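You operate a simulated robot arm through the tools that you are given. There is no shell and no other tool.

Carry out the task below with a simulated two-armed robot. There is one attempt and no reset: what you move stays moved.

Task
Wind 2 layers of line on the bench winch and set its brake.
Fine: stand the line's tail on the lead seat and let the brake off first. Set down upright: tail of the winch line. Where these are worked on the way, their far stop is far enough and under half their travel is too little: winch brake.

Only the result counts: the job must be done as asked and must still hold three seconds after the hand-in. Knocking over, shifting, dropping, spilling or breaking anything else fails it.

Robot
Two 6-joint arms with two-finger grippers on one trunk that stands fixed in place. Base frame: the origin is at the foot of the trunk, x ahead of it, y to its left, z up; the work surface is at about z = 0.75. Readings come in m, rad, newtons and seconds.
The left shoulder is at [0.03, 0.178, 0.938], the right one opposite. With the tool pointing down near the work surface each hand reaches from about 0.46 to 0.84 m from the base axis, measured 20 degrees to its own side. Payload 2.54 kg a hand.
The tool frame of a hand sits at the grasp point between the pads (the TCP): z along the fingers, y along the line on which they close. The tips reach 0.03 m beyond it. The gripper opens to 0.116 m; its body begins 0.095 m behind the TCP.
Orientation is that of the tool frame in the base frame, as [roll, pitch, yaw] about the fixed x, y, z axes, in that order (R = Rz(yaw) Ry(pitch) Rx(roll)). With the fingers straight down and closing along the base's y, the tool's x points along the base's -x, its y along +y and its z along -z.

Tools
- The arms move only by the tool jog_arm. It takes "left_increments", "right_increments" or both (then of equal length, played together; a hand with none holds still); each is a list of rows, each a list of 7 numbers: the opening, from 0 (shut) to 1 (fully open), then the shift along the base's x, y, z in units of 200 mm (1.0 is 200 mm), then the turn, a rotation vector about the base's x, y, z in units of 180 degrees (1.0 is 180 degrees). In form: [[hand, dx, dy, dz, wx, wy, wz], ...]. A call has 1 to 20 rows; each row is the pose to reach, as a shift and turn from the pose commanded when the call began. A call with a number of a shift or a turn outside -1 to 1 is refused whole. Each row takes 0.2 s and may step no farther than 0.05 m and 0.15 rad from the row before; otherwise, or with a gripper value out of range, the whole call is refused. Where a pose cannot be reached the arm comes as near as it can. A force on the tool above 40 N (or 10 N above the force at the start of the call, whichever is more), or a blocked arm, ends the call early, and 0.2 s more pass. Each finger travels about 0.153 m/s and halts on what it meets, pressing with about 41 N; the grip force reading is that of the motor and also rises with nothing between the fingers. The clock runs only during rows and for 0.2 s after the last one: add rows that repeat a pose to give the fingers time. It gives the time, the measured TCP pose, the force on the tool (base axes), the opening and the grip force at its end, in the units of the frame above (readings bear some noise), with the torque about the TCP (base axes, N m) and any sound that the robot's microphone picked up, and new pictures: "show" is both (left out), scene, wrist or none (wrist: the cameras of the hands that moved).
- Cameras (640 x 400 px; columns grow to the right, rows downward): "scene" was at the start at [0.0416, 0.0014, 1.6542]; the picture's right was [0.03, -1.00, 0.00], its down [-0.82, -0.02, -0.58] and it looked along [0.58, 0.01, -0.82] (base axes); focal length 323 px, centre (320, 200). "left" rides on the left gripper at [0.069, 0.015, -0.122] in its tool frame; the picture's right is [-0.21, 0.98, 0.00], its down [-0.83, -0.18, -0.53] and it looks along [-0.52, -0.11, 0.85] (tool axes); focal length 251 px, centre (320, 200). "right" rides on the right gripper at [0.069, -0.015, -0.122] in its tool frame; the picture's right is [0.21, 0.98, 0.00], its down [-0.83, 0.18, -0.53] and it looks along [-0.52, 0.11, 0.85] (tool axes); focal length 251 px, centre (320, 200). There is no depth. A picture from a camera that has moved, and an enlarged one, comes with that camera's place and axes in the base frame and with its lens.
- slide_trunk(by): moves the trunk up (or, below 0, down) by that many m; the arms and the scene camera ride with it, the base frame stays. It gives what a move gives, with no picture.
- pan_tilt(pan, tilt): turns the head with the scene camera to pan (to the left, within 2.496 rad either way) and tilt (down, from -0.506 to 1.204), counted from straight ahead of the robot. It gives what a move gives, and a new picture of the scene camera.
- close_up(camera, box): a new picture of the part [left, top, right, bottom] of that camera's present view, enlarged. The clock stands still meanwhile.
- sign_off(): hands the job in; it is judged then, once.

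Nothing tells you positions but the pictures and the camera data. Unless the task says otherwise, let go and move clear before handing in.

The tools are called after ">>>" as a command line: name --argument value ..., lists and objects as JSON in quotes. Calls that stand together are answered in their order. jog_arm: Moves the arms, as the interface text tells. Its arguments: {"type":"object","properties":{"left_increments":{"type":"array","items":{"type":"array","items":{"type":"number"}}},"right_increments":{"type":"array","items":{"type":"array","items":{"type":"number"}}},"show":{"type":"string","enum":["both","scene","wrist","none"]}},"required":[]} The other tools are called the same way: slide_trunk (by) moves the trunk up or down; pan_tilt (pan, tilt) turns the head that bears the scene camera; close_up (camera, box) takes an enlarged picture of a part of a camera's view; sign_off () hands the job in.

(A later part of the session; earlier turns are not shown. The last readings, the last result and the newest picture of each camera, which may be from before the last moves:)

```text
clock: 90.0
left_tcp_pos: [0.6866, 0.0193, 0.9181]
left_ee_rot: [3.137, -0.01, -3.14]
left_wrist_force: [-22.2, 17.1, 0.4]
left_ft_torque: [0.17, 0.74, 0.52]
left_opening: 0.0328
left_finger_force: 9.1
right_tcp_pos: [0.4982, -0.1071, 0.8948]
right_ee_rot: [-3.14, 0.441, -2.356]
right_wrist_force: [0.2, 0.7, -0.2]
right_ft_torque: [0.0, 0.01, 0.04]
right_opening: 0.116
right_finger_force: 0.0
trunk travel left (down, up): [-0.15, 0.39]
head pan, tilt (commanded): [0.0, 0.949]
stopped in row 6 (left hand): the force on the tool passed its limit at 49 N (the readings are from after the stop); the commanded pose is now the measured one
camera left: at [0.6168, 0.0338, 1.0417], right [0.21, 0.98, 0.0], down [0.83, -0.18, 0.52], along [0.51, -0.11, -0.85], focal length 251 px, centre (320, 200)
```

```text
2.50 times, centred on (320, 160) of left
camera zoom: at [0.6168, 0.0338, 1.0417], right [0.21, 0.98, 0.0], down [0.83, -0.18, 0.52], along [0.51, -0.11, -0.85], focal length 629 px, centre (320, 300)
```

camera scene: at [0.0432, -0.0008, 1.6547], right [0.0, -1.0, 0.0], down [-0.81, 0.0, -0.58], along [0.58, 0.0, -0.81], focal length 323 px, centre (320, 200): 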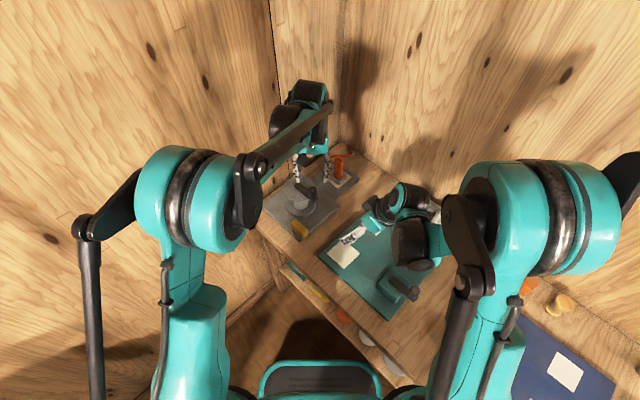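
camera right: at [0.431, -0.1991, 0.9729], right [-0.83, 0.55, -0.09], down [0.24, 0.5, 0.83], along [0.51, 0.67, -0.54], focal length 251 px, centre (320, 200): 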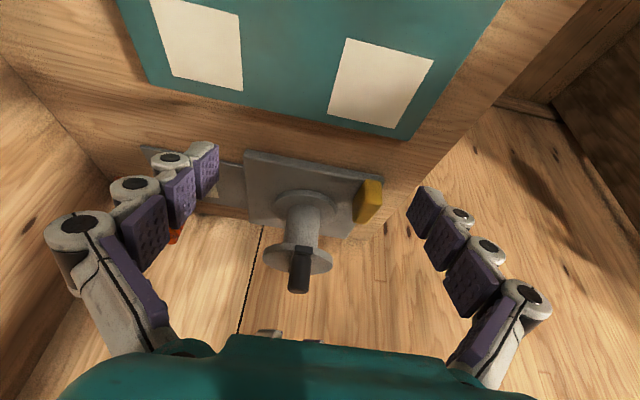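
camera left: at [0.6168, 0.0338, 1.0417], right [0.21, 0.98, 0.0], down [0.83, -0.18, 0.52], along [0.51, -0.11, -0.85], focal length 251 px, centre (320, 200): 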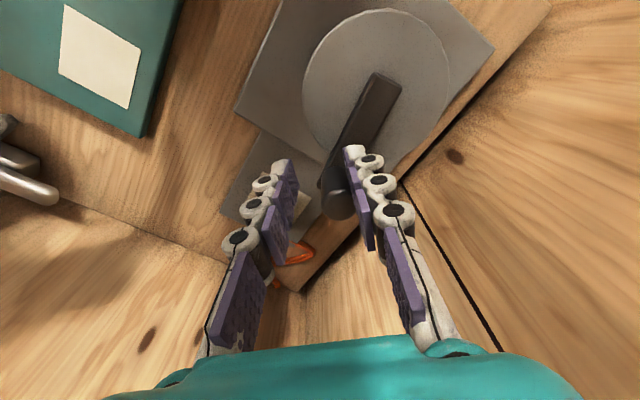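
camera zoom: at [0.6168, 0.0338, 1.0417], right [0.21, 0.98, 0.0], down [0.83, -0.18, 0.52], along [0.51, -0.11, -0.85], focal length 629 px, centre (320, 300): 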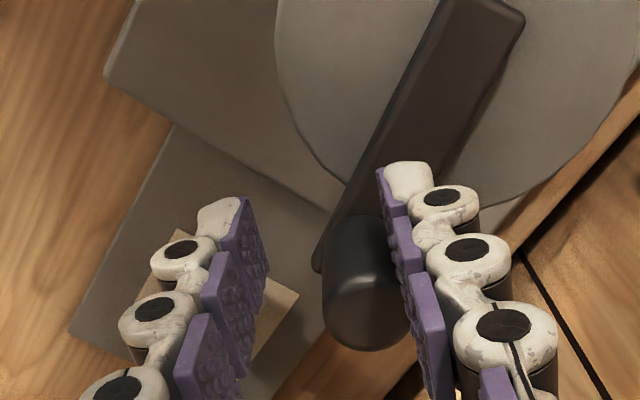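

The knob slipped ahead of the hand. I'll open to relax, then look where the knob is and regrip.

>>> jog_arm --left_increments '[[0.4, 0, 0, 0, 0, 0, 0], [0.45, 0, 0, 0, 0, 0, 0], [0.45, 0, 0, 0, 0, 0, 0]]' --show "wrist"

>>> close_up --camera "left" --box '[240, 80, 400, 240]'

>>> close_up --camera "scene" --box '[280, 150, 350, 220]'

```text
clock: 90.8
left_tcp_pos: [0.6892, 0.0161, 0.9181]
left_ee_rot: [3.14, -0.006, 3.139]
left_wrist_force: [-2.6, 0.8, 1.1]
left_ft_torque: [0.01, 0.1, 0.09]
left_opening: 0.0533
left_finger_force: 0.6
right_tcp_pos: [0.499, -0.1095, 0.8936]
right_ee_rot: [3.14, 0.438, -2.355]
right_wrist_force: [-0.1, -0.1, -0.2]
right_ft_torque: [-0.02, 0.01, -0.01]
right_opening: 0.1159
right_finger_force: 0.0
trunk travel left (down, up): [-0.15, 0.39]
head pan, tilt (commanded): [0.0, 0.949]
camera left: at [0.6197, 0.031, 1.0403], right [0.22, 0.98, 0.0], down [0.83, -0.18, 0.53], along [0.52, -0.11, -0.85], focal length 251 px, centre (320, 200)
```

left: 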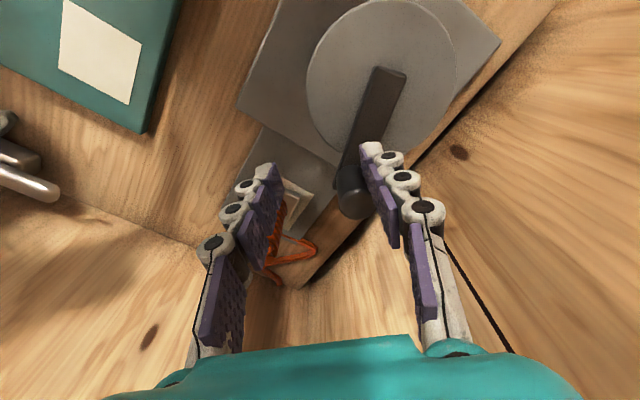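

```text
2.50 times, centred on (320, 160) of left
camera zoom: at [0.6197, 0.031, 1.0403], right [0.22, 0.98, 0.0], down [0.83, -0.18, 0.53], along [0.52, -0.11, -0.85], focal length 629 px, centre (320, 300)
```

zoom: 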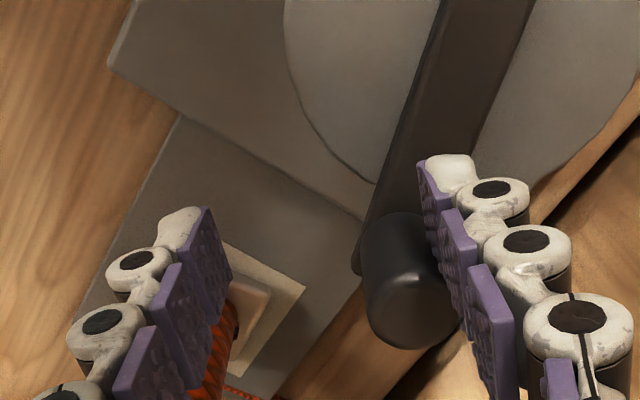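

```text
5.71 times, centred on (315, 185) of scene
camera zoom: at [0.0418, -0.0004, 1.6548], right [0.0, -1.0, 0.0], down [-0.81, 0.0, -0.58], along [0.58, 0.0, -0.81], focal length 1846 px, centre (349, 286)
```

zoom: 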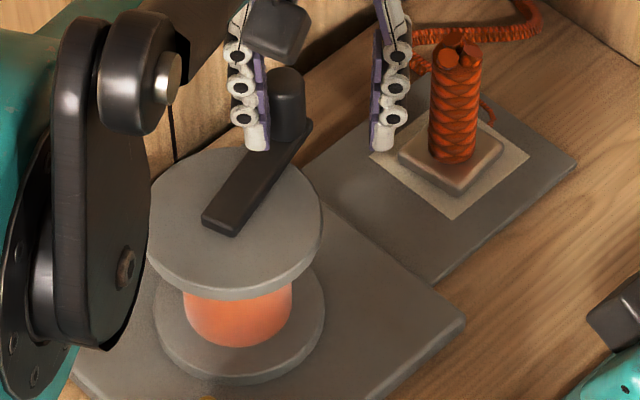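

The knob is at about φ=-33° (total ≈1.28 turns). Gripping is slip-prone, so I'll instead use the closed fingers as a post and push the knob round from behind: raise, close, move behind the knob, lower.

>>> jog_arm --left_increments '[[0.45, 0, 0, 0.07, 0, 0, 0], [0.45, 0, 0, 0.16, 0, 0, 0], [0.3, -0.03, -0.025, 0.16, 0, 0, 0], [0.1, -0.06, -0.05, 0.16, 0, 0, 0], [0.0, -0.072, -0.053, 0.16, 0, 0, 0], [0.0, -0.072, -0.053, 0.16, 0, 0, 0]]' --show "wrist"

>>> close_up --camera "left" --box '[220, 40, 440, 240]'

```text
clock: 92.2
left_tcp_pos: [0.676, 0.006, 0.9482]
left_ee_rot: [3.14, -0.005, 3.139]
left_wrist_force: [-0.1, 0.1, 1.3]
left_ft_torque: [0.01, 0.02, 0.01]
left_opening: 0.0
left_finger_force: 28.7
right_tcp_pos: [0.4996, -0.1082, 0.8922]
right_ee_rot: [-3.14, 0.438, -2.356]
right_wrist_force: [-0.1, 0.7, 0.5]
right_ft_torque: [0.03, -0.03, -0.02]
right_opening: 0.116
right_finger_force: 0.2
trunk travel left (down, up): [-0.15, 0.39]
head pan, tilt (commanded): [0.0, 0.949]
camera left: at [0.6051, 0.021, 1.0718], right [0.22, 0.98, 0.0], down [0.83, -0.18, 0.53], along [0.52, -0.11, -0.85], focal length 251 px, centre (320, 200)
```

left: 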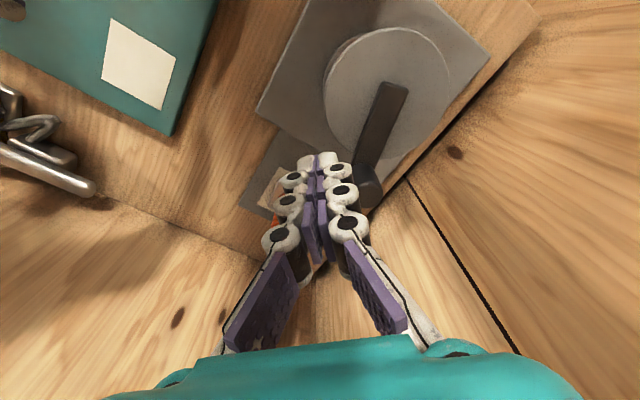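

```text
2.00 times, centred on (330, 140) of left
camera zoom: at [0.6051, 0.021, 1.0718], right [0.22, 0.98, 0.0], down [0.83, -0.18, 0.53], along [0.52, -0.11, -0.85], focal length 503 px, centre (300, 320)
```

zoom: 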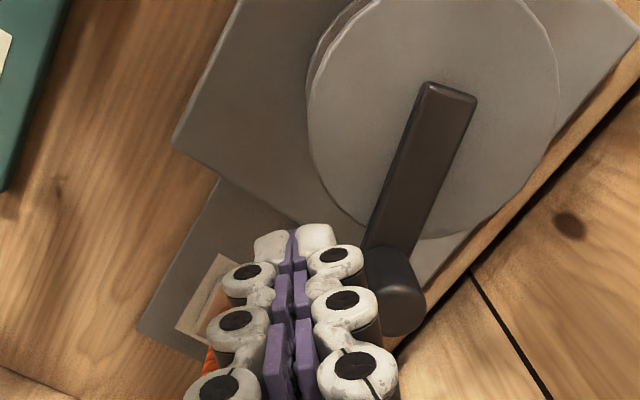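

>>> jog_arm --left_increments '[[0, -0.02, -0.02, -0.05, 0, 0, 0], [0, -0.02, -0.02, -0.13, 0, 0, 0], [0, -0.02, -0.02, -0.205, 0, 0, 0], [0, -0.02, -0.02, -0.205, 0, 0, 0]]' --show "wrist"

>>> close_up --camera "right" --box '[230, 180, 400, 340]'

>>> close_up --camera "scene" --box '[280, 150, 350, 220]'

```text
clock: 93.2
left_tcp_pos: [0.672, 0.0026, 0.9068]
left_ee_rot: [3.139, -0.005, -3.142]
left_wrist_force: [-0.1, -0.4, -0.5]
left_ft_torque: [0.02, 0.01, -0.04]
left_opening: 0.0001
left_finger_force: 28.7
right_tcp_pos: [0.4996, -0.1076, 0.893]
right_ee_rot: [-3.141, 0.438, -2.357]
right_wrist_force: [-0.5, -0.2, 0.4]
right_ft_torque: [-0.05, -0.01, 0.01]
right_opening: 0.1161
right_finger_force: 0.1
trunk travel left (down, up): [-0.15, 0.39]
head pan, tilt (commanded): [0.0, 0.949]
camera left: at [0.6015, 0.018, 1.0306], right [0.22, 0.98, 0.0], down [0.83, -0.18, 0.53], along [0.52, -0.11, -0.85], focal length 251 px, centre (320, 200)
```

left: 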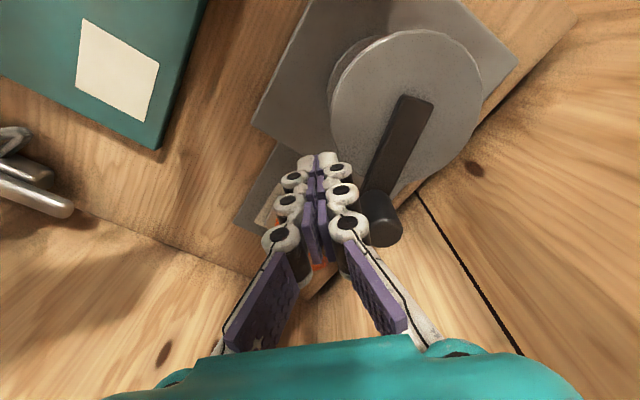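

```text
2.50 times, centred on (315, 260) of right
camera zoom: at [0.4304, -0.1989, 0.9732], right [-0.83, 0.55, -0.09], down [0.24, 0.5, 0.83], along [0.51, 0.67, -0.54], focal length 629 px, centre (332, 50)
```

zoom: 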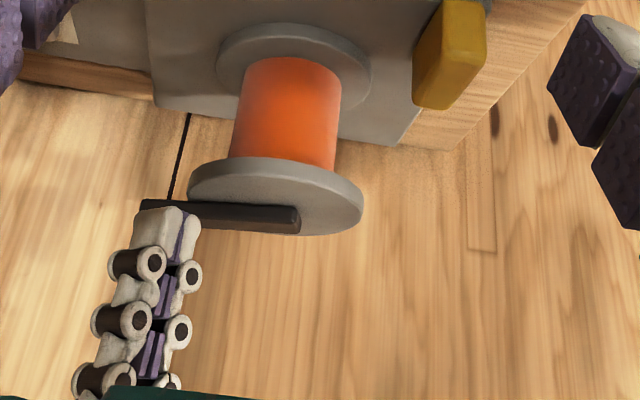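

```text
5.71 times, centred on (315, 185) of scene
camera zoom: at [0.042, -0.0004, 1.6548], right [0.0, -1.0, 0.0], down [-0.81, 0.0, -0.58], along [0.58, 0.0, -0.81], focal length 1846 px, centre (349, 286)
```

zoom: 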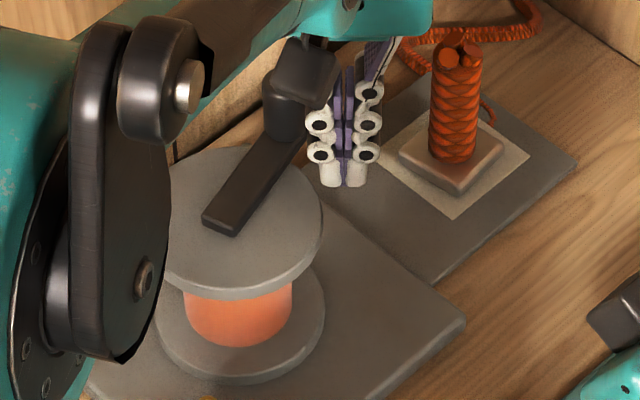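

The post (closed fingers) sits behind the knob. Now pushing it round counter-clockwise slowly, checking the layer as it goes.

>>> jog_arm --left_increments '[[0, 0.04, 0.02, 0, 0, 0, 0], [0, 0.0785, 0.0425, 0, 0, 0, 0], [0, 0.112, 0.066, 0, 0, 0, 0], [0, 0.1425, 0.092, 0, 0, 0, 0], [0, 0.169, 0.123, 0, 0, 0, 0], [0, 0.192, 0.156, 0, 0, 0, 0], [0, 0.209, 0.193, 0, 0, 0, 0], [0, 0.223, 0.231, 0, 0, 0, 0], [0, 0.231, 0.271, 0, 0, 0, 0], [0, 0.2335, 0.311, 0, 0, 0, 0], [0, 0.231, 0.351, 0, 0, 0, 0], [0, 0.223, 0.391, 0, 0, 0, 0], [0, 0.209, 0.429, 0, 0, 0, 0], [0, 0.192, 0.466, 0, 0, 0, 0], [0, 0.192, 0.466, 0, 0, 0, 0]]' --show "wrist"

>>> close_up --camera "right" --box '[230, 180, 400, 340]'

>>> close_up --camera "scene" --box '[280, 150, 350, 220]'

```text
clock: 96.5
left_tcp_pos: [0.7107, 0.0948, 0.9088]
left_ee_rot: [3.14, -0.007, -3.141]
left_wrist_force: [-0.6, -0.1, 0.4]
left_ft_torque: [-0.01, 0.02, -0.01]
left_opening: 0.0
left_finger_force: 29.1
right_tcp_pos: [0.5002, -0.1084, 0.8928]
right_ee_rot: [3.141, 0.437, -2.355]
right_wrist_force: [-0.2, 0.2, 0.5]
right_ft_torque: [-0.02, 0.0, 0.0]
right_opening: 0.1162
right_finger_force: 0.0
trunk travel left (down, up): [-0.15, 0.39]
head pan, tilt (commanded): [0.0, 0.949]
camera left: at [0.6402, 0.1102, 1.0321], right [0.22, 0.98, 0.0], down [0.83, -0.18, 0.53], along [0.52, -0.11, -0.85], focal length 251 px, centre (320, 200)
```

left: 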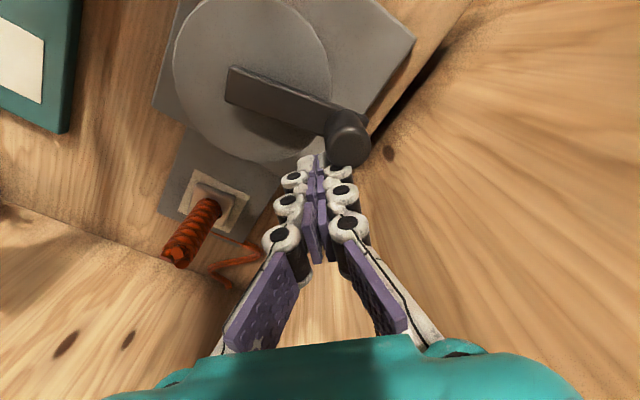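

```text
2.50 times, centred on (315, 260) of right
camera zoom: at [0.4305, -0.1989, 0.9731], right [-0.83, 0.55, -0.09], down [0.24, 0.5, 0.83], along [0.51, 0.67, -0.54], focal length 629 px, centre (332, 50)
```

zoom: 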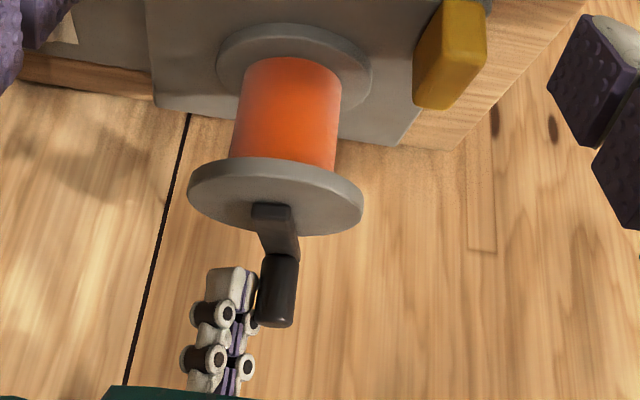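

```text
5.71 times, centred on (315, 185) of scene
camera zoom: at [0.0422, -0.0005, 1.6548], right [0.0, -1.0, 0.0], down [-0.81, 0.0, -0.58], along [0.58, 0.0, -0.81], focal length 1846 px, centre (349, 286)
```

zoom: 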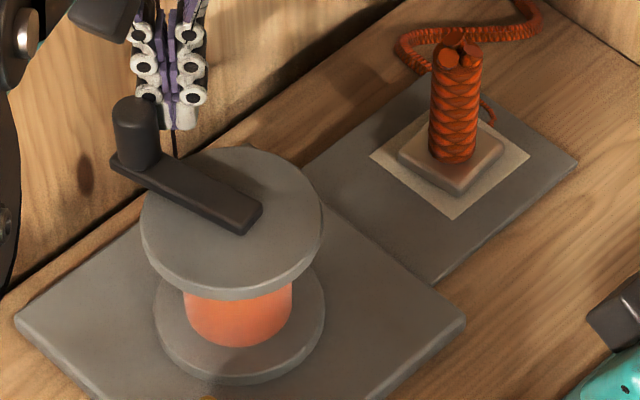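

Pushing works with almost no force; total is about 1.54 turns and the first layer is unchanged. Continuing around.

>>> jog_arm --left_increments '[[0, -0.0225, 0.0335, 0, 0, 0, 0], [0, -0.0495, 0.064, 0, 0, 0, 0], [0, -0.08, 0.091, 0, 0, 0, 0], [0, -0.1135, 0.1135, 0, 0, 0, 0], [0, -0.15, 0.1315, 0, 0, 0, 0], [0, -0.1885, 0.1445, 0, 0, 0, 0], [0, -0.228, 0.1525, 0, 0, 0, 0], [0, -0.2685, 0.155, 0, 0, 0, 0], [0, -0.309, 0.1525, 0, 0, 0, 0], [0, -0.3485, 0.1445, 0, 0, 0, 0], [0, -0.387, 0.1315, 0, 0, 0, 0], [0, -0.4235, 0.1135, 0, 0, 0, 0], [0, -0.457, 0.091, 0, 0, 0, 0], [0, -0.4875, 0.064, 0, 0, 0, 0], [0, -0.5145, 0.0335, 0, 0, 0, 0], [0, -0.537, 0.0, 0, 0, 0, 0], [0, -0.537, 0.0, 0, 0, 0, 0]]' --show "wrist"

>>> close_up --camera "right" --box '[230, 180, 400, 340]'

>>> close_up --camera "scene" --box '[280, 150, 350, 220]'

```text
clock: 100.0
left_tcp_pos: [0.6032, 0.0953, 0.909]
left_ee_rot: [3.14, -0.007, 3.14]
left_wrist_force: [0.3, 0.0, -0.1]
left_ft_torque: [-0.03, -0.01, 0.02]
left_opening: 0.0
left_finger_force: 28.6
right_tcp_pos: [0.4995, -0.1068, 0.8937]
right_ee_rot: [-3.142, 0.439, -2.357]
right_wrist_force: [-0.5, 1.1, 0.1]
right_ft_torque: [0.04, 0.0, 0.03]
right_opening: 0.1162
right_finger_force: 0.1
trunk travel left (down, up): [-0.15, 0.39]
head pan, tilt (commanded): [0.0, 0.949]
camera left: at [0.5334, 0.1105, 1.0315], right [0.22, 0.98, 0.0], down [0.83, -0.18, 0.53], along [0.52, -0.11, -0.85], focal length 251 px, centre (320, 200)
```

left: 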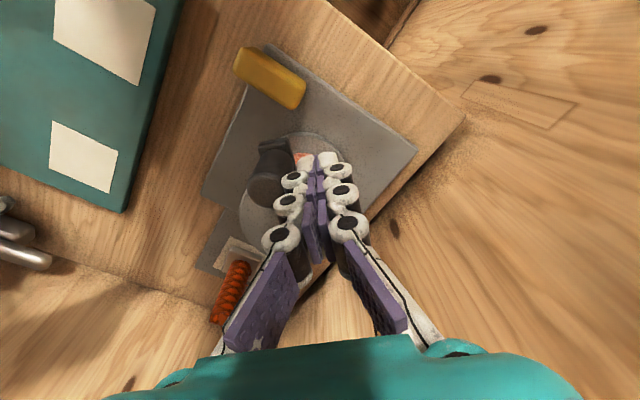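

```text
2.50 times, centred on (315, 260) of right
camera zoom: at [0.4304, -0.1988, 0.9732], right [-0.83, 0.55, -0.09], down [0.24, 0.5, 0.83], along [0.51, 0.67, -0.54], focal length 629 px, centre (332, 50)
```

zoom: 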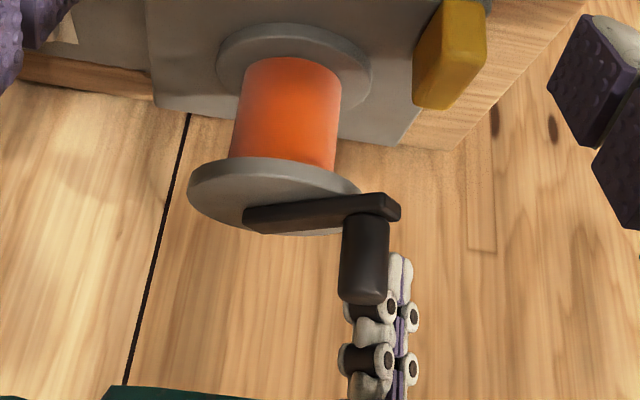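

```text
5.71 times, centred on (315, 185) of scene
camera zoom: at [0.0421, -0.0003, 1.6548], right [0.0, -1.0, 0.0], down [-0.81, 0.0, -0.58], along [0.58, 0.0, -0.81], focal length 1846 px, centre (349, 286)
```

zoom: 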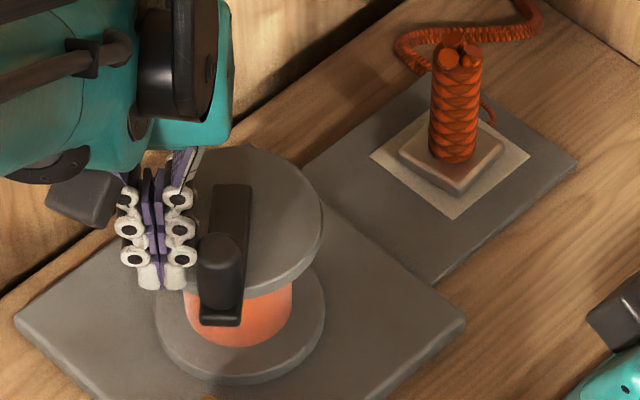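

Total ≈1.86 turns, still one layer. Pushing the last part toward two full turns, then a careful check.

>>> jog_arm --left_increments '[[0, -0.018, -0.0365, 0, 0, 0, 0], [0, -0.031, -0.075, 0, 0, 0, 0], [0, -0.039, -0.1145, 0, 0, 0, 0], [0, -0.0415, -0.155, 0, 0, 0, 0], [0, -0.039, -0.1955, 0, 0, 0, 0], [0, -0.031, -0.235, 0, 0, 0, 0], [0, -0.031, -0.235, 0, 0, 0, 0]]' --show "wrist"

>>> close_up --camera "right" --box '[230, 180, 400, 340]'

>>> close_up --camera "scene" --box '[280, 150, 350, 220]'

```text
clock: 101.7
left_tcp_pos: [0.5964, 0.0469, 0.9073]
left_ee_rot: [3.14, -0.005, 3.141]
left_wrist_force: [1.2, -0.4, 0.9]
left_ft_torque: [-0.02, -0.01, 0.0]
left_opening: 0.0
left_finger_force: 28.7
right_tcp_pos: [0.5004, -0.1076, 0.8936]
right_ee_rot: [-3.141, 0.437, -2.356]
right_wrist_force: [0.5, 0.8, 0.1]
right_ft_torque: [0.0, 0.0, -0.01]
right_opening: 0.1159
right_finger_force: 0.1
trunk travel left (down, up): [-0.15, 0.39]
head pan, tilt (commanded): [0.0, 0.949]
camera left: at [0.5261, 0.0626, 1.0308], right [0.22, 0.98, 0.0], down [0.83, -0.18, 0.53], along [0.52, -0.11, -0.85], focal length 251 px, centre (320, 200)
```

left: 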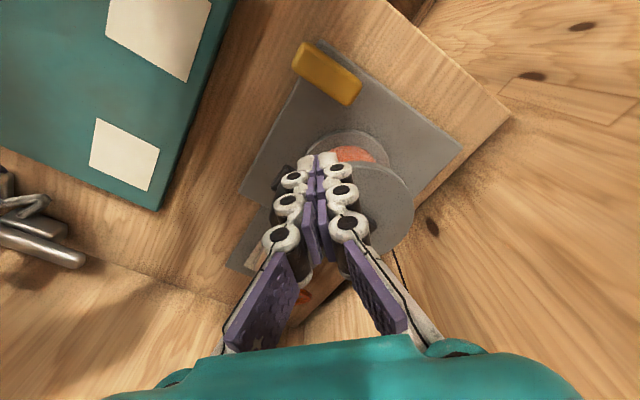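

```text
2.50 times, centred on (315, 260) of right
camera zoom: at [0.4304, -0.1989, 0.9732], right [-0.83, 0.55, -0.09], down [0.24, 0.5, 0.83], along [0.51, 0.67, -0.54], focal length 629 px, centre (332, 50)
```

zoom: 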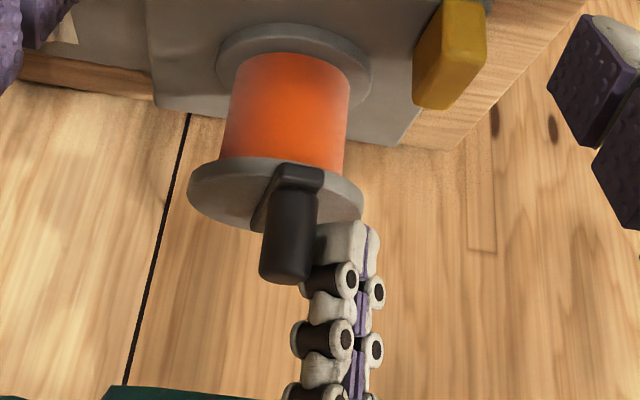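

```text
5.71 times, centred on (315, 185) of scene
camera zoom: at [0.0421, -0.0004, 1.6548], right [0.0, -1.0, 0.0], down [-0.81, 0.0, -0.58], along [0.58, 0.0, -0.81], focal length 1846 px, centre (349, 286)
```

zoom: 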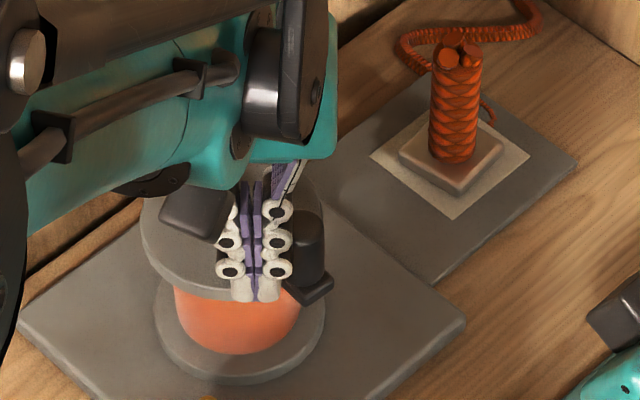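

The drum is visibly thicker: the second layer is on at ≈1.98 turns. I'll nudge a further ~11° to be just past two full turns.

>>> jog_arm --left_increments '[[0, 0.01, -0.03, 0, 0, 0, 0], [0, 0.0235, -0.0605, 0, 0, 0, 0], [0, 0.0235, -0.0605, 0, 0, 0, 0]]' --show "none"

>>> close_up --camera "right" --box '[230, 180, 400, 340]'

```text
clock: 102.5
left_tcp_pos: [0.6014, 0.0359, 0.9086]
left_ee_rot: [3.14, -0.007, -3.141]
left_wrist_force: [0.5, 0.7, 0.1]
left_ft_torque: [-0.05, -0.03, 0.0]
left_opening: 0.0
left_finger_force: 28.3
right_tcp_pos: [0.5006, -0.1078, 0.8919]
right_ee_rot: [-3.142, 0.438, -2.356]
right_wrist_force: [0.2, -0.2, 0.4]
right_ft_torque: [0.01, 0.0, 0.03]
right_opening: 0.116
right_finger_force: 0.0
trunk travel left (down, up): [-0.15, 0.39]
head pan, tilt (commanded): [0.0, 0.949]
```

```text
2.50 times, centred on (315, 260) of right
camera zoom: at [0.4304, -0.1989, 0.9732], right [-0.83, 0.55, -0.09], down [0.24, 0.5, 0.83], along [0.51, 0.67, -0.54], focal length 629 px, centre (332, 50)
```

zoom: 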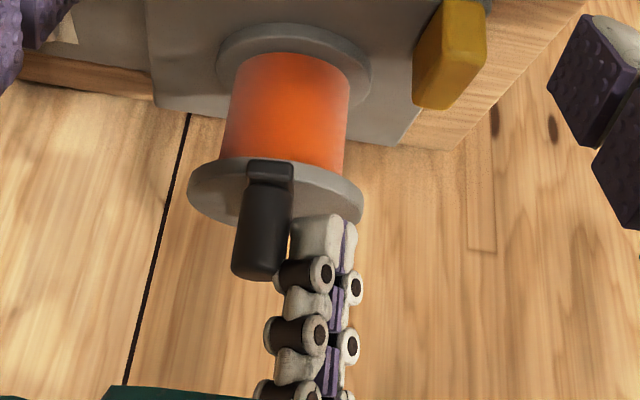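

Now just past two turns with two layers showing. Retracting the left hand off the knob and moving beside the brake lever to set it again.

>>> jog_arm --left_increments '[[0, -0.018, 0.036, 0, 0, 0, 0], [0, -0.018, 0.036, 0.2, 0, 0, 0], [0, -0.12, 0.08, 0.27, 0, 0, 0], [0, -0.3, 0.13, 0.27, 0, 0, 0], [0, -0.49, 0.17, 0.27, 0, 0, 0], [0, -0.49, 0.17, 0.27, 0, 0, 0]]'

>>> close_up --camera "right" --box '[230, 140, 430, 340]'

>>> close_up --camera "scene" --box '[260, 140, 380, 250]'

```text
clock: 103.8
left_tcp_pos: [0.5028, 0.0677, 0.9629]
left_ee_rot: [3.14, -0.008, 3.142]
left_wrist_force: [1.2, -0.5, 0.5]
left_ft_torque: [0.02, 0.03, 0.01]
left_opening: 0.0
left_finger_force: 28.5
right_tcp_pos: [0.4997, -0.1074, 0.8936]
right_ee_rot: [3.139, 0.439, -2.357]
right_wrist_force: [-0.3, 1.0, 0.4]
right_ft_torque: [-0.01, 0.0, 0.01]
right_opening: 0.1161
right_finger_force: 0.0
trunk travel left (down, up): [-0.15, 0.39]
head pan, tilt (commanded): [0.0, 0.949]
camera scene: at [0.043, -0.0006, 1.6548], right [0.0, -1.0, 0.0], down [-0.81, 0.0, -0.58], along [0.58, 0.0, -0.81], focal length 323 px, centre (320, 200)
camera left: at [0.4325, 0.0825, 1.0855], right [0.22, 0.98, 0.0], down [0.83, -0.18, 0.53], along [0.52, -0.11, -0.85], focal length 251 px, centre (320, 200)
```

scene: 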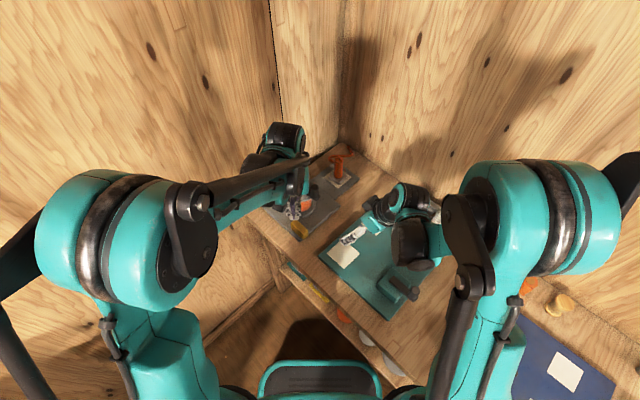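
left: 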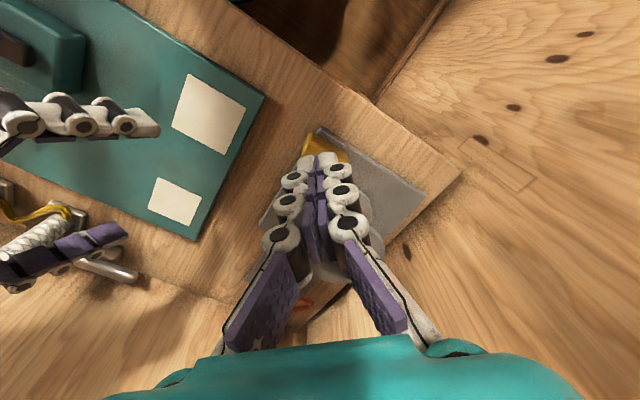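

```text
2.00 times, centred on (330, 240) of right
camera zoom: at [0.431, -0.199, 0.9729], right [-0.83, 0.55, -0.09], down [0.24, 0.5, 0.83], along [0.51, 0.67, -0.54], focal length 503 px, centre (300, 120)
```

zoom: 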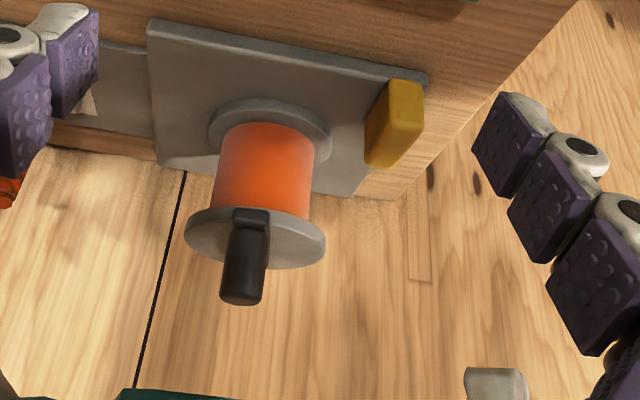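

```text
3.64 times, centred on (320, 195) of scene
camera zoom: at [0.043, -0.0006, 1.6548], right [0.0, -1.0, 0.0], down [-0.81, 0.0, -0.58], along [0.58, 0.0, -0.81], focal length 1175 px, centre (320, 218)
```

zoom: 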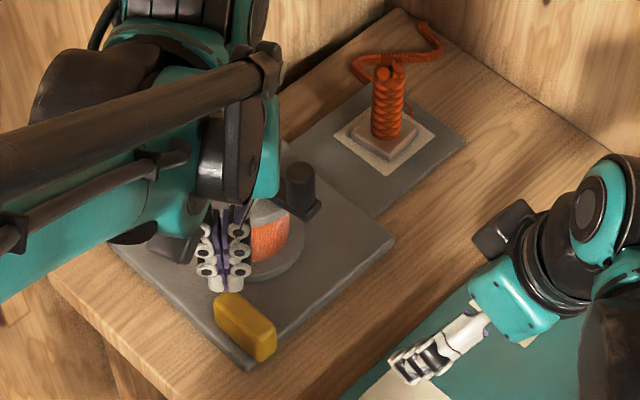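

>>> jog_arm --left_increments '[[0, -0.01, 0.03, -0.2, 0, 0, 0], [0, -0.01, 0.03, -0.4, 0, 0, 0], [0, -0.01, 0.03, -0.6, 0, 0, 0], [0, -0.01, 0.03, -0.74, 0, 0, 0], [0, -0.01, 0.03, -0.74, 0, 0, 0]]' --show "wrist"

>>> close_up --camera "right" --box '[290, 140, 430, 280]'

```text
clock: 105.0
left_tcp_pos: [0.501, 0.076, 0.8135]
left_ee_rot: [3.139, -0.004, 3.141]
left_wrist_force: [0.2, -0.1, -0.4]
left_ft_torque: [0.04, 0.01, -0.01]
left_opening: 0.0
left_finger_force: 28.7
right_tcp_pos: [0.4995, -0.1067, 0.8933]
right_ee_rot: [3.14, 0.438, -2.355]
right_wrist_force: [-0.3, 1.0, 0.6]
right_ft_torque: [-0.02, -0.02, -0.02]
right_opening: 0.1159
right_finger_force: 0.1
trunk travel left (down, up): [-0.15, 0.39]
head pan, tilt (commanded): [0.0, 0.949]
camera left: at [0.4306, 0.0913, 0.936], right [0.22, 0.98, 0.0], down [0.83, -0.18, 0.53], along [0.52, -0.11, -0.85], focal length 251 px, centre (320, 200)
```

left: 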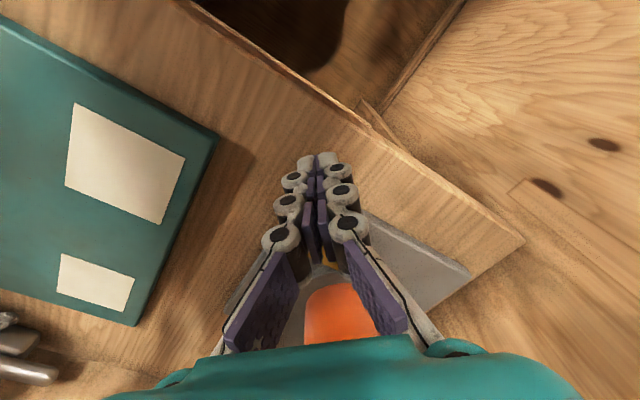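

```text
2.86 times, centred on (360, 210) of right
camera zoom: at [0.4302, -0.1989, 0.9733], right [-0.83, 0.55, -0.09], down [0.24, 0.5, 0.83], along [0.51, 0.67, -0.54], focal length 718 px, centre (206, 171)
```

zoom: 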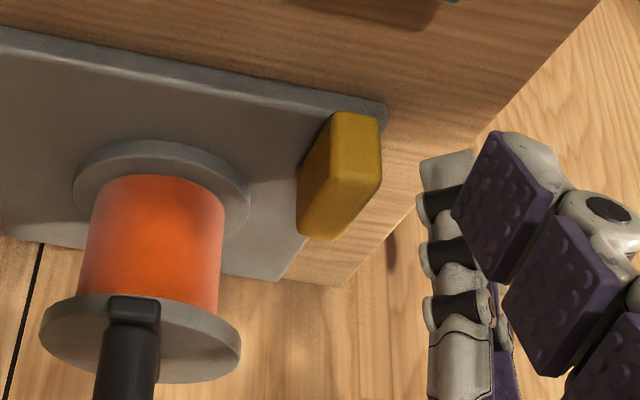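

>>> jog_arm --left_increments '[[0, 0.045, -0.015, 0, 0, 0, 0], [0, 0.075, -0.04, 0, 0, 0, 0], [0, 0.077, -0.06, 0, 0, 0, 0], [0, 0.08, -0.08, 0, 0, 0, 0], [0, 0.088, -0.105, 0, 0, 0, 0], [0, 0.1, -0.13, 0, 0, 0, 0], [0, 0.12, -0.15, 0, 0, 0, 0], [0, 0.133, -0.165, 0, 0, 0, 0], [0, 0.133, -0.165, 0, 0, 0, 0]]' --show "wrist"

>>> close_up --camera "right" --box '[290, 140, 430, 280]'

```text
clock: 107.0
left_tcp_pos: [0.5283, 0.0433, 0.8148]
left_ee_rot: [3.14, -0.005, -3.142]
left_wrist_force: [-0.1, 0.0, 0.6]
left_ft_torque: [0.01, -0.01, 0.03]
left_opening: 0.0
left_finger_force: 29.0
right_tcp_pos: [0.4997, -0.1083, 0.8934]
right_ee_rot: [3.141, 0.439, -2.357]
right_wrist_force: [0.5, 1.0, 0.1]
right_ft_torque: [-0.01, -0.02, 0.04]
right_opening: 0.1162
right_finger_force: 0.0
trunk travel left (down, up): [-0.15, 0.39]
head pan, tilt (commanded): [0.0, 0.949]
camera left: at [0.4577, 0.058, 0.9375], right [0.22, 0.98, 0.0], down [0.83, -0.18, 0.53], along [0.52, -0.11, -0.85], focal length 251 px, centre (320, 200)
```

left: 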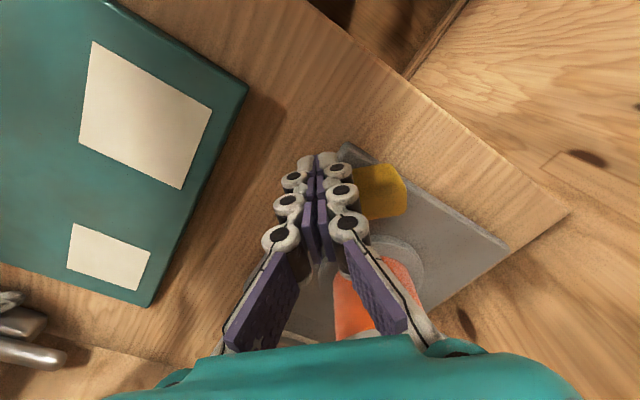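

```text
2.86 times, centred on (360, 210) of right
camera zoom: at [0.4304, -0.1989, 0.9732], right [-0.83, 0.55, -0.09], down [0.24, 0.5, 0.83], along [0.51, 0.67, -0.54], focal length 718 px, centre (206, 171)
```

zoom: 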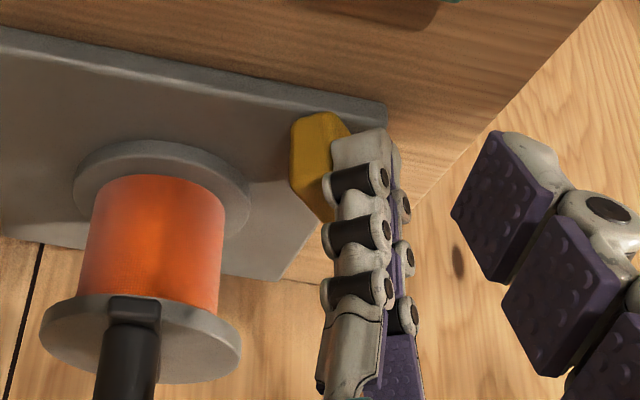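

>>> jog_arm --left_increments '[[0, 0.008, -0.016, 0, 0, 0, 0], [0, 0.0175, -0.032, 0, 0, 0, 0], [0, 0.03, -0.047, 0, 0, 0, 0], [0, 0.043, -0.0615, 0, 0, 0, 0], [0, 0.062, -0.071, 0, 0, 0, 0], [0, 0.082, -0.08, 0, 0, 0, 0], [0, 0.082, -0.08, 0, 0, 0, 0]]' --show "wrist"

>>> close_up --camera "right" --box '[290, 140, 430, 280]'

```text
clock: 108.7
left_tcp_pos: [0.5452, 0.027, 0.8141]
left_ee_rot: [3.14, -0.006, -3.142]
left_wrist_force: [0.2, -0.8, 0.5]
left_ft_torque: [0.03, -0.02, 0.02]
left_opening: 0.0
left_finger_force: 28.7
right_tcp_pos: [0.4999, -0.1084, 0.893]
right_ee_rot: [3.141, 0.437, -2.356]
right_wrist_force: [-0.7, -0.2, -0.1]
right_ft_torque: [-0.02, -0.04, -0.01]
right_opening: 0.1159
right_finger_force: 0.1
trunk travel left (down, up): [-0.15, 0.39]
head pan, tilt (commanded): [0.0, 0.949]
camera left: at [0.4739, 0.0422, 0.937], right [0.22, 0.98, 0.0], down [0.83, -0.18, 0.53], along [0.52, -0.11, -0.85], focal length 251 px, centre (320, 200)
```

left: 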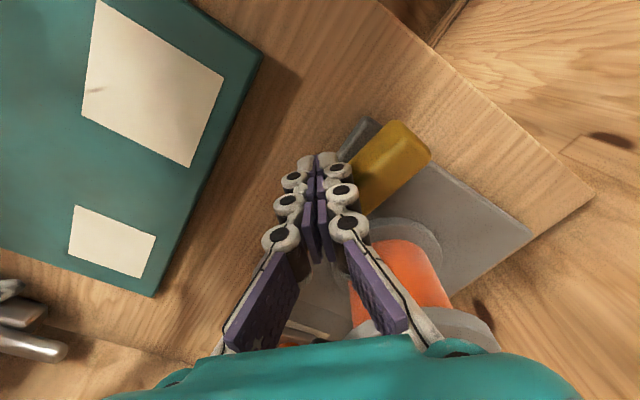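

```text
2.86 times, centred on (360, 210) of right
camera zoom: at [0.4304, -0.1989, 0.9732], right [-0.83, 0.55, -0.09], down [0.24, 0.5, 0.83], along [0.51, 0.67, -0.54], focal length 718 px, centre (206, 171)
```

zoom: 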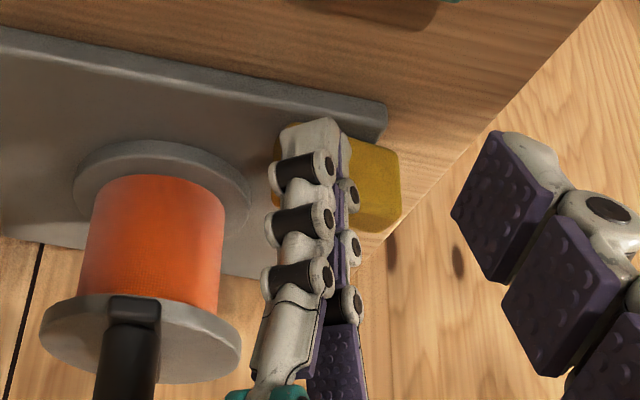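

>>> jog_arm --left_increments '[[0, 0.007, 0.005, 0, 0, 0, 0], [0, 0.014, 0.01, 0, 0, 0, 0], [0, 0.02, 0.015, 0, 0, 0, 0], [0, 0.02, 0.015, 0, 0, 0, 0]]' --show "none"

>>> close_up --camera "right" --box '[290, 140, 430, 280]'

>>> close_up --camera "left" --box '[280, 80, 480, 240]'

```text
clock: 109.7
left_tcp_pos: [0.5475, 0.0281, 0.8145]
left_ee_rot: [3.14, -0.006, 3.141]
left_wrist_force: [-8.1, -5.7, -3.1]
left_ft_torque: [-0.11, 0.13, 0.05]
left_opening: 0.0001
left_finger_force: 29.1
right_tcp_pos: [0.4996, -0.108, 0.8938]
right_ee_rot: [-3.141, 0.438, -2.357]
right_wrist_force: [0.7, 0.3, 0.3]
right_ft_torque: [0.01, 0.02, 0.02]
right_opening: 0.1161
right_finger_force: 0.0
trunk travel left (down, up): [-0.15, 0.39]
head pan, tilt (commanded): [0.0, 0.949]
```

```text
2.86 times, centred on (360, 210) of right
camera zoom: at [0.4299, -0.1994, 0.9733], right [-0.83, 0.55, -0.09], down [0.24, 0.5, 0.83], along [0.51, 0.67, -0.54], focal length 718 px, centre (206, 171)
```

zoom: 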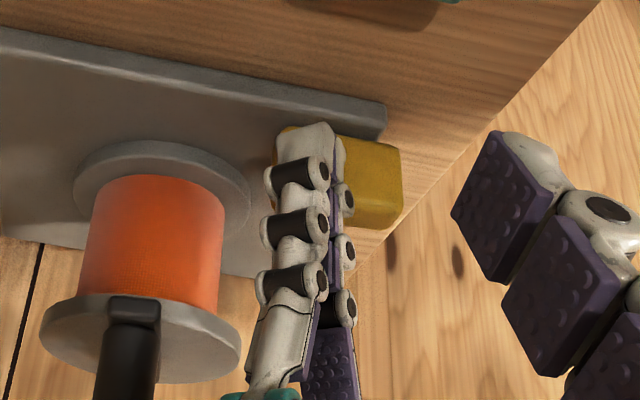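

```text
2.50 times, centred on (380, 160) of left
camera zoom: at [0.4771, 0.0441, 0.9372], right [0.22, 0.98, 0.0], down [0.83, -0.18, 0.53], along [0.52, -0.11, -0.85], focal length 629 px, centre (170, 300)
```

zoom: 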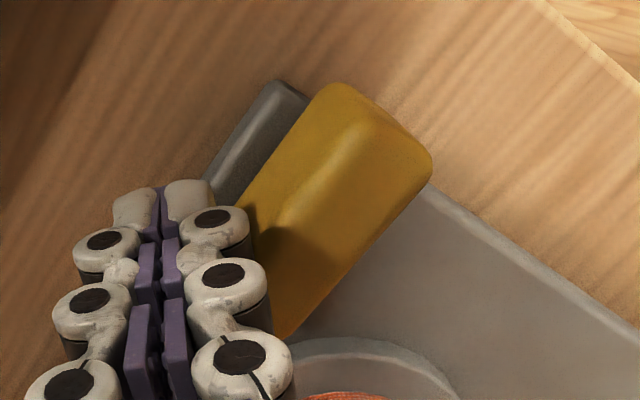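

>>> jog_arm --left_increments '[[0, 0.005, 0.005, 0, 0, 0, 0], [0, 0.008, 0.008, 0, 0, 0, 0], [0, 0.008, 0.008, 0, 0, 0, 0]]' --show "none"

>>> close_up --camera "left" --box '[280, 80, 480, 240]'

```text
clock: 110.5
left_tcp_pos: [0.547, 0.0295, 0.8144]
left_ee_rot: [3.139, -0.007, 3.14]
left_wrist_force: [-23.8, -18.9, -8.3]
left_ft_torque: [-0.31, 0.39, 0.13]
left_opening: 0.0
left_finger_force: 28.7
right_tcp_pos: [0.4993, -0.1103, 0.8945]
right_ee_rot: [3.141, 0.441, -2.357]
right_wrist_force: [0.1, 0.2, 0.4]
right_ft_torque: [0.01, 0.02, -0.01]
right_opening: 0.1159
right_finger_force: 0.0
trunk travel left (down, up): [-0.15, 0.39]
head pan, tilt (commanded): [0.0, 0.949]
```

```text
2.50 times, centred on (380, 160) of left
camera zoom: at [0.4776, 0.0444, 0.9375], right [0.22, 0.98, 0.0], down [0.83, -0.18, 0.53], along [0.52, -0.11, -0.85], focal length 629 px, centre (170, 300)
```

zoom: 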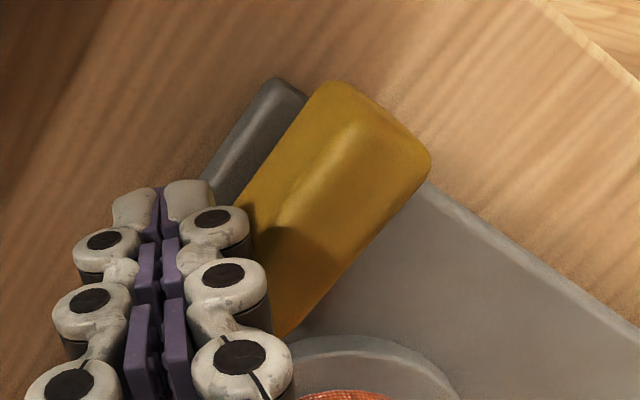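

30 N against a hard stop: the brake lever is back to its original set position, parallel to the plate edge. Backing off and retracting both hands clear.

>>> jog_arm --left_increments '[[0, -0.03, -0.03, 0, 0, 0, 0], [0, -0.06, -0.05, 0.02, 0, 0, 0], [0, -0.06, -0.05, 0.2, 0, 0, 0], [0, -0.08, -0.02, 0.42, 0, 0, 0], [0, -0.12, 0.08, 0.62, 0, 0, 0], [0, -0.2, 0.25, 0.75, 0, 0, 0], [0, -0.3, 0.4, 0.9, 0, 0, 0], [0, -0.35, 0.6, 0.95, 0, 0, 0]]'

>>> close_up --camera "scene" --box '[260, 140, 380, 250]'

>>> close_up --camera "right" --box '[230, 140, 430, 340]'

```text
clock: 112.2
left_tcp_pos: [0.4786, 0.1506, 1.005]
left_ee_rot: [3.14, -0.004, 3.139]
left_wrist_force: [-0.1, 0.5, 0.0]
left_ft_torque: [0.0, 0.0, 0.02]
left_opening: 0.0003
left_finger_force: 28.4
right_tcp_pos: [0.5, -0.1066, 0.8934]
right_ee_rot: [3.14, 0.437, -2.356]
right_wrist_force: [-0.5, 0.2, 0.0]
right_ft_torque: [-0.04, 0.04, 0.01]
right_opening: 0.116
right_finger_force: 0.0
trunk travel left (down, up): [-0.15, 0.39]
head pan, tilt (commanded): [0.0, 0.949]
camera scene: at [0.0418, 0.0009, 1.6548], right [0.0, -1.0, 0.0], down [-0.81, 0.0, -0.58], along [0.58, 0.0, -0.81], focal length 323 px, centre (320, 200)
camera left: at [0.4082, 0.1665, 1.1279], right [0.22, 0.98, 0.0], down [0.83, -0.18, 0.53], along [0.52, -0.11, -0.85], focal length 251 px, centre (320, 200)
```

scene: 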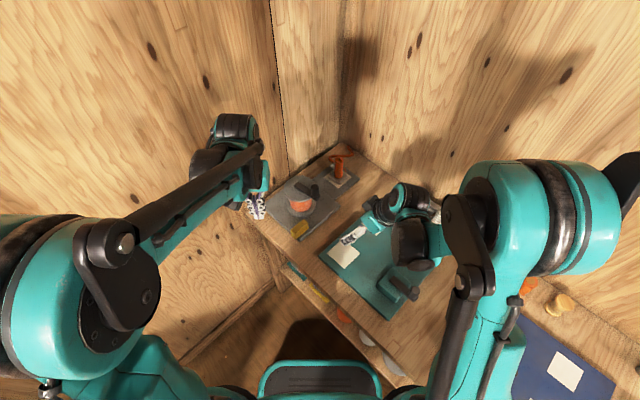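
left: 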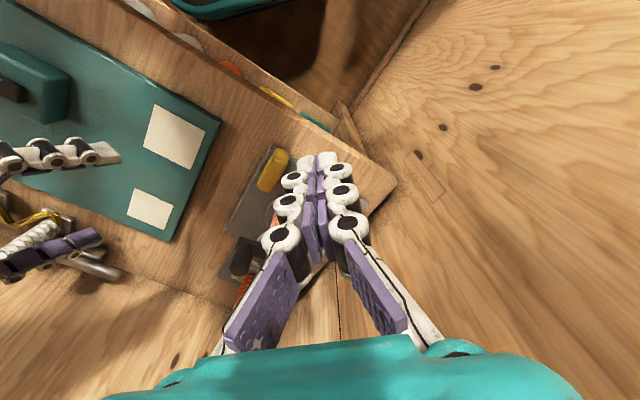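

```text
3.64 times, centred on (320, 195) of scene
camera zoom: at [0.0418, 0.0009, 1.6548], right [0.0, -1.0, 0.0], down [-0.81, 0.0, -0.58], along [0.58, 0.0, -0.81], focal length 1175 px, centre (320, 218)
```

zoom: 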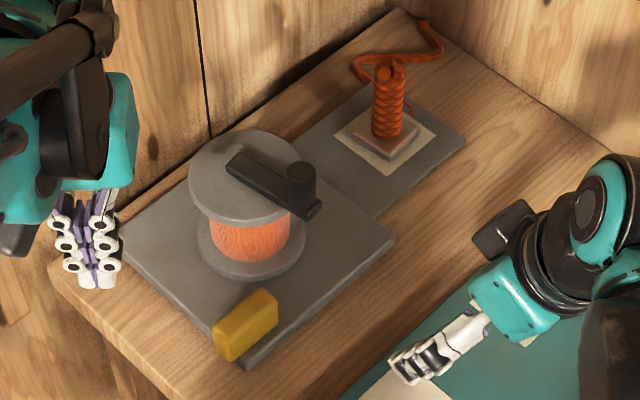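

```text
2.00 times, centred on (330, 240) of right
camera zoom: at [0.4302, -0.1982, 0.9734], right [-0.83, 0.55, -0.09], down [0.24, 0.5, 0.83], along [0.51, 0.67, -0.54], focal length 503 px, centre (300, 120)
```

zoom: 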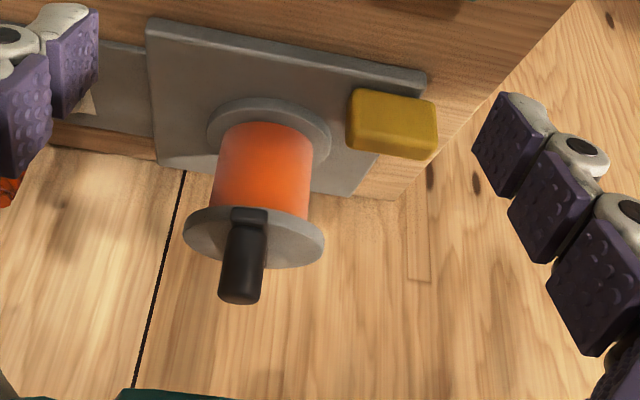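

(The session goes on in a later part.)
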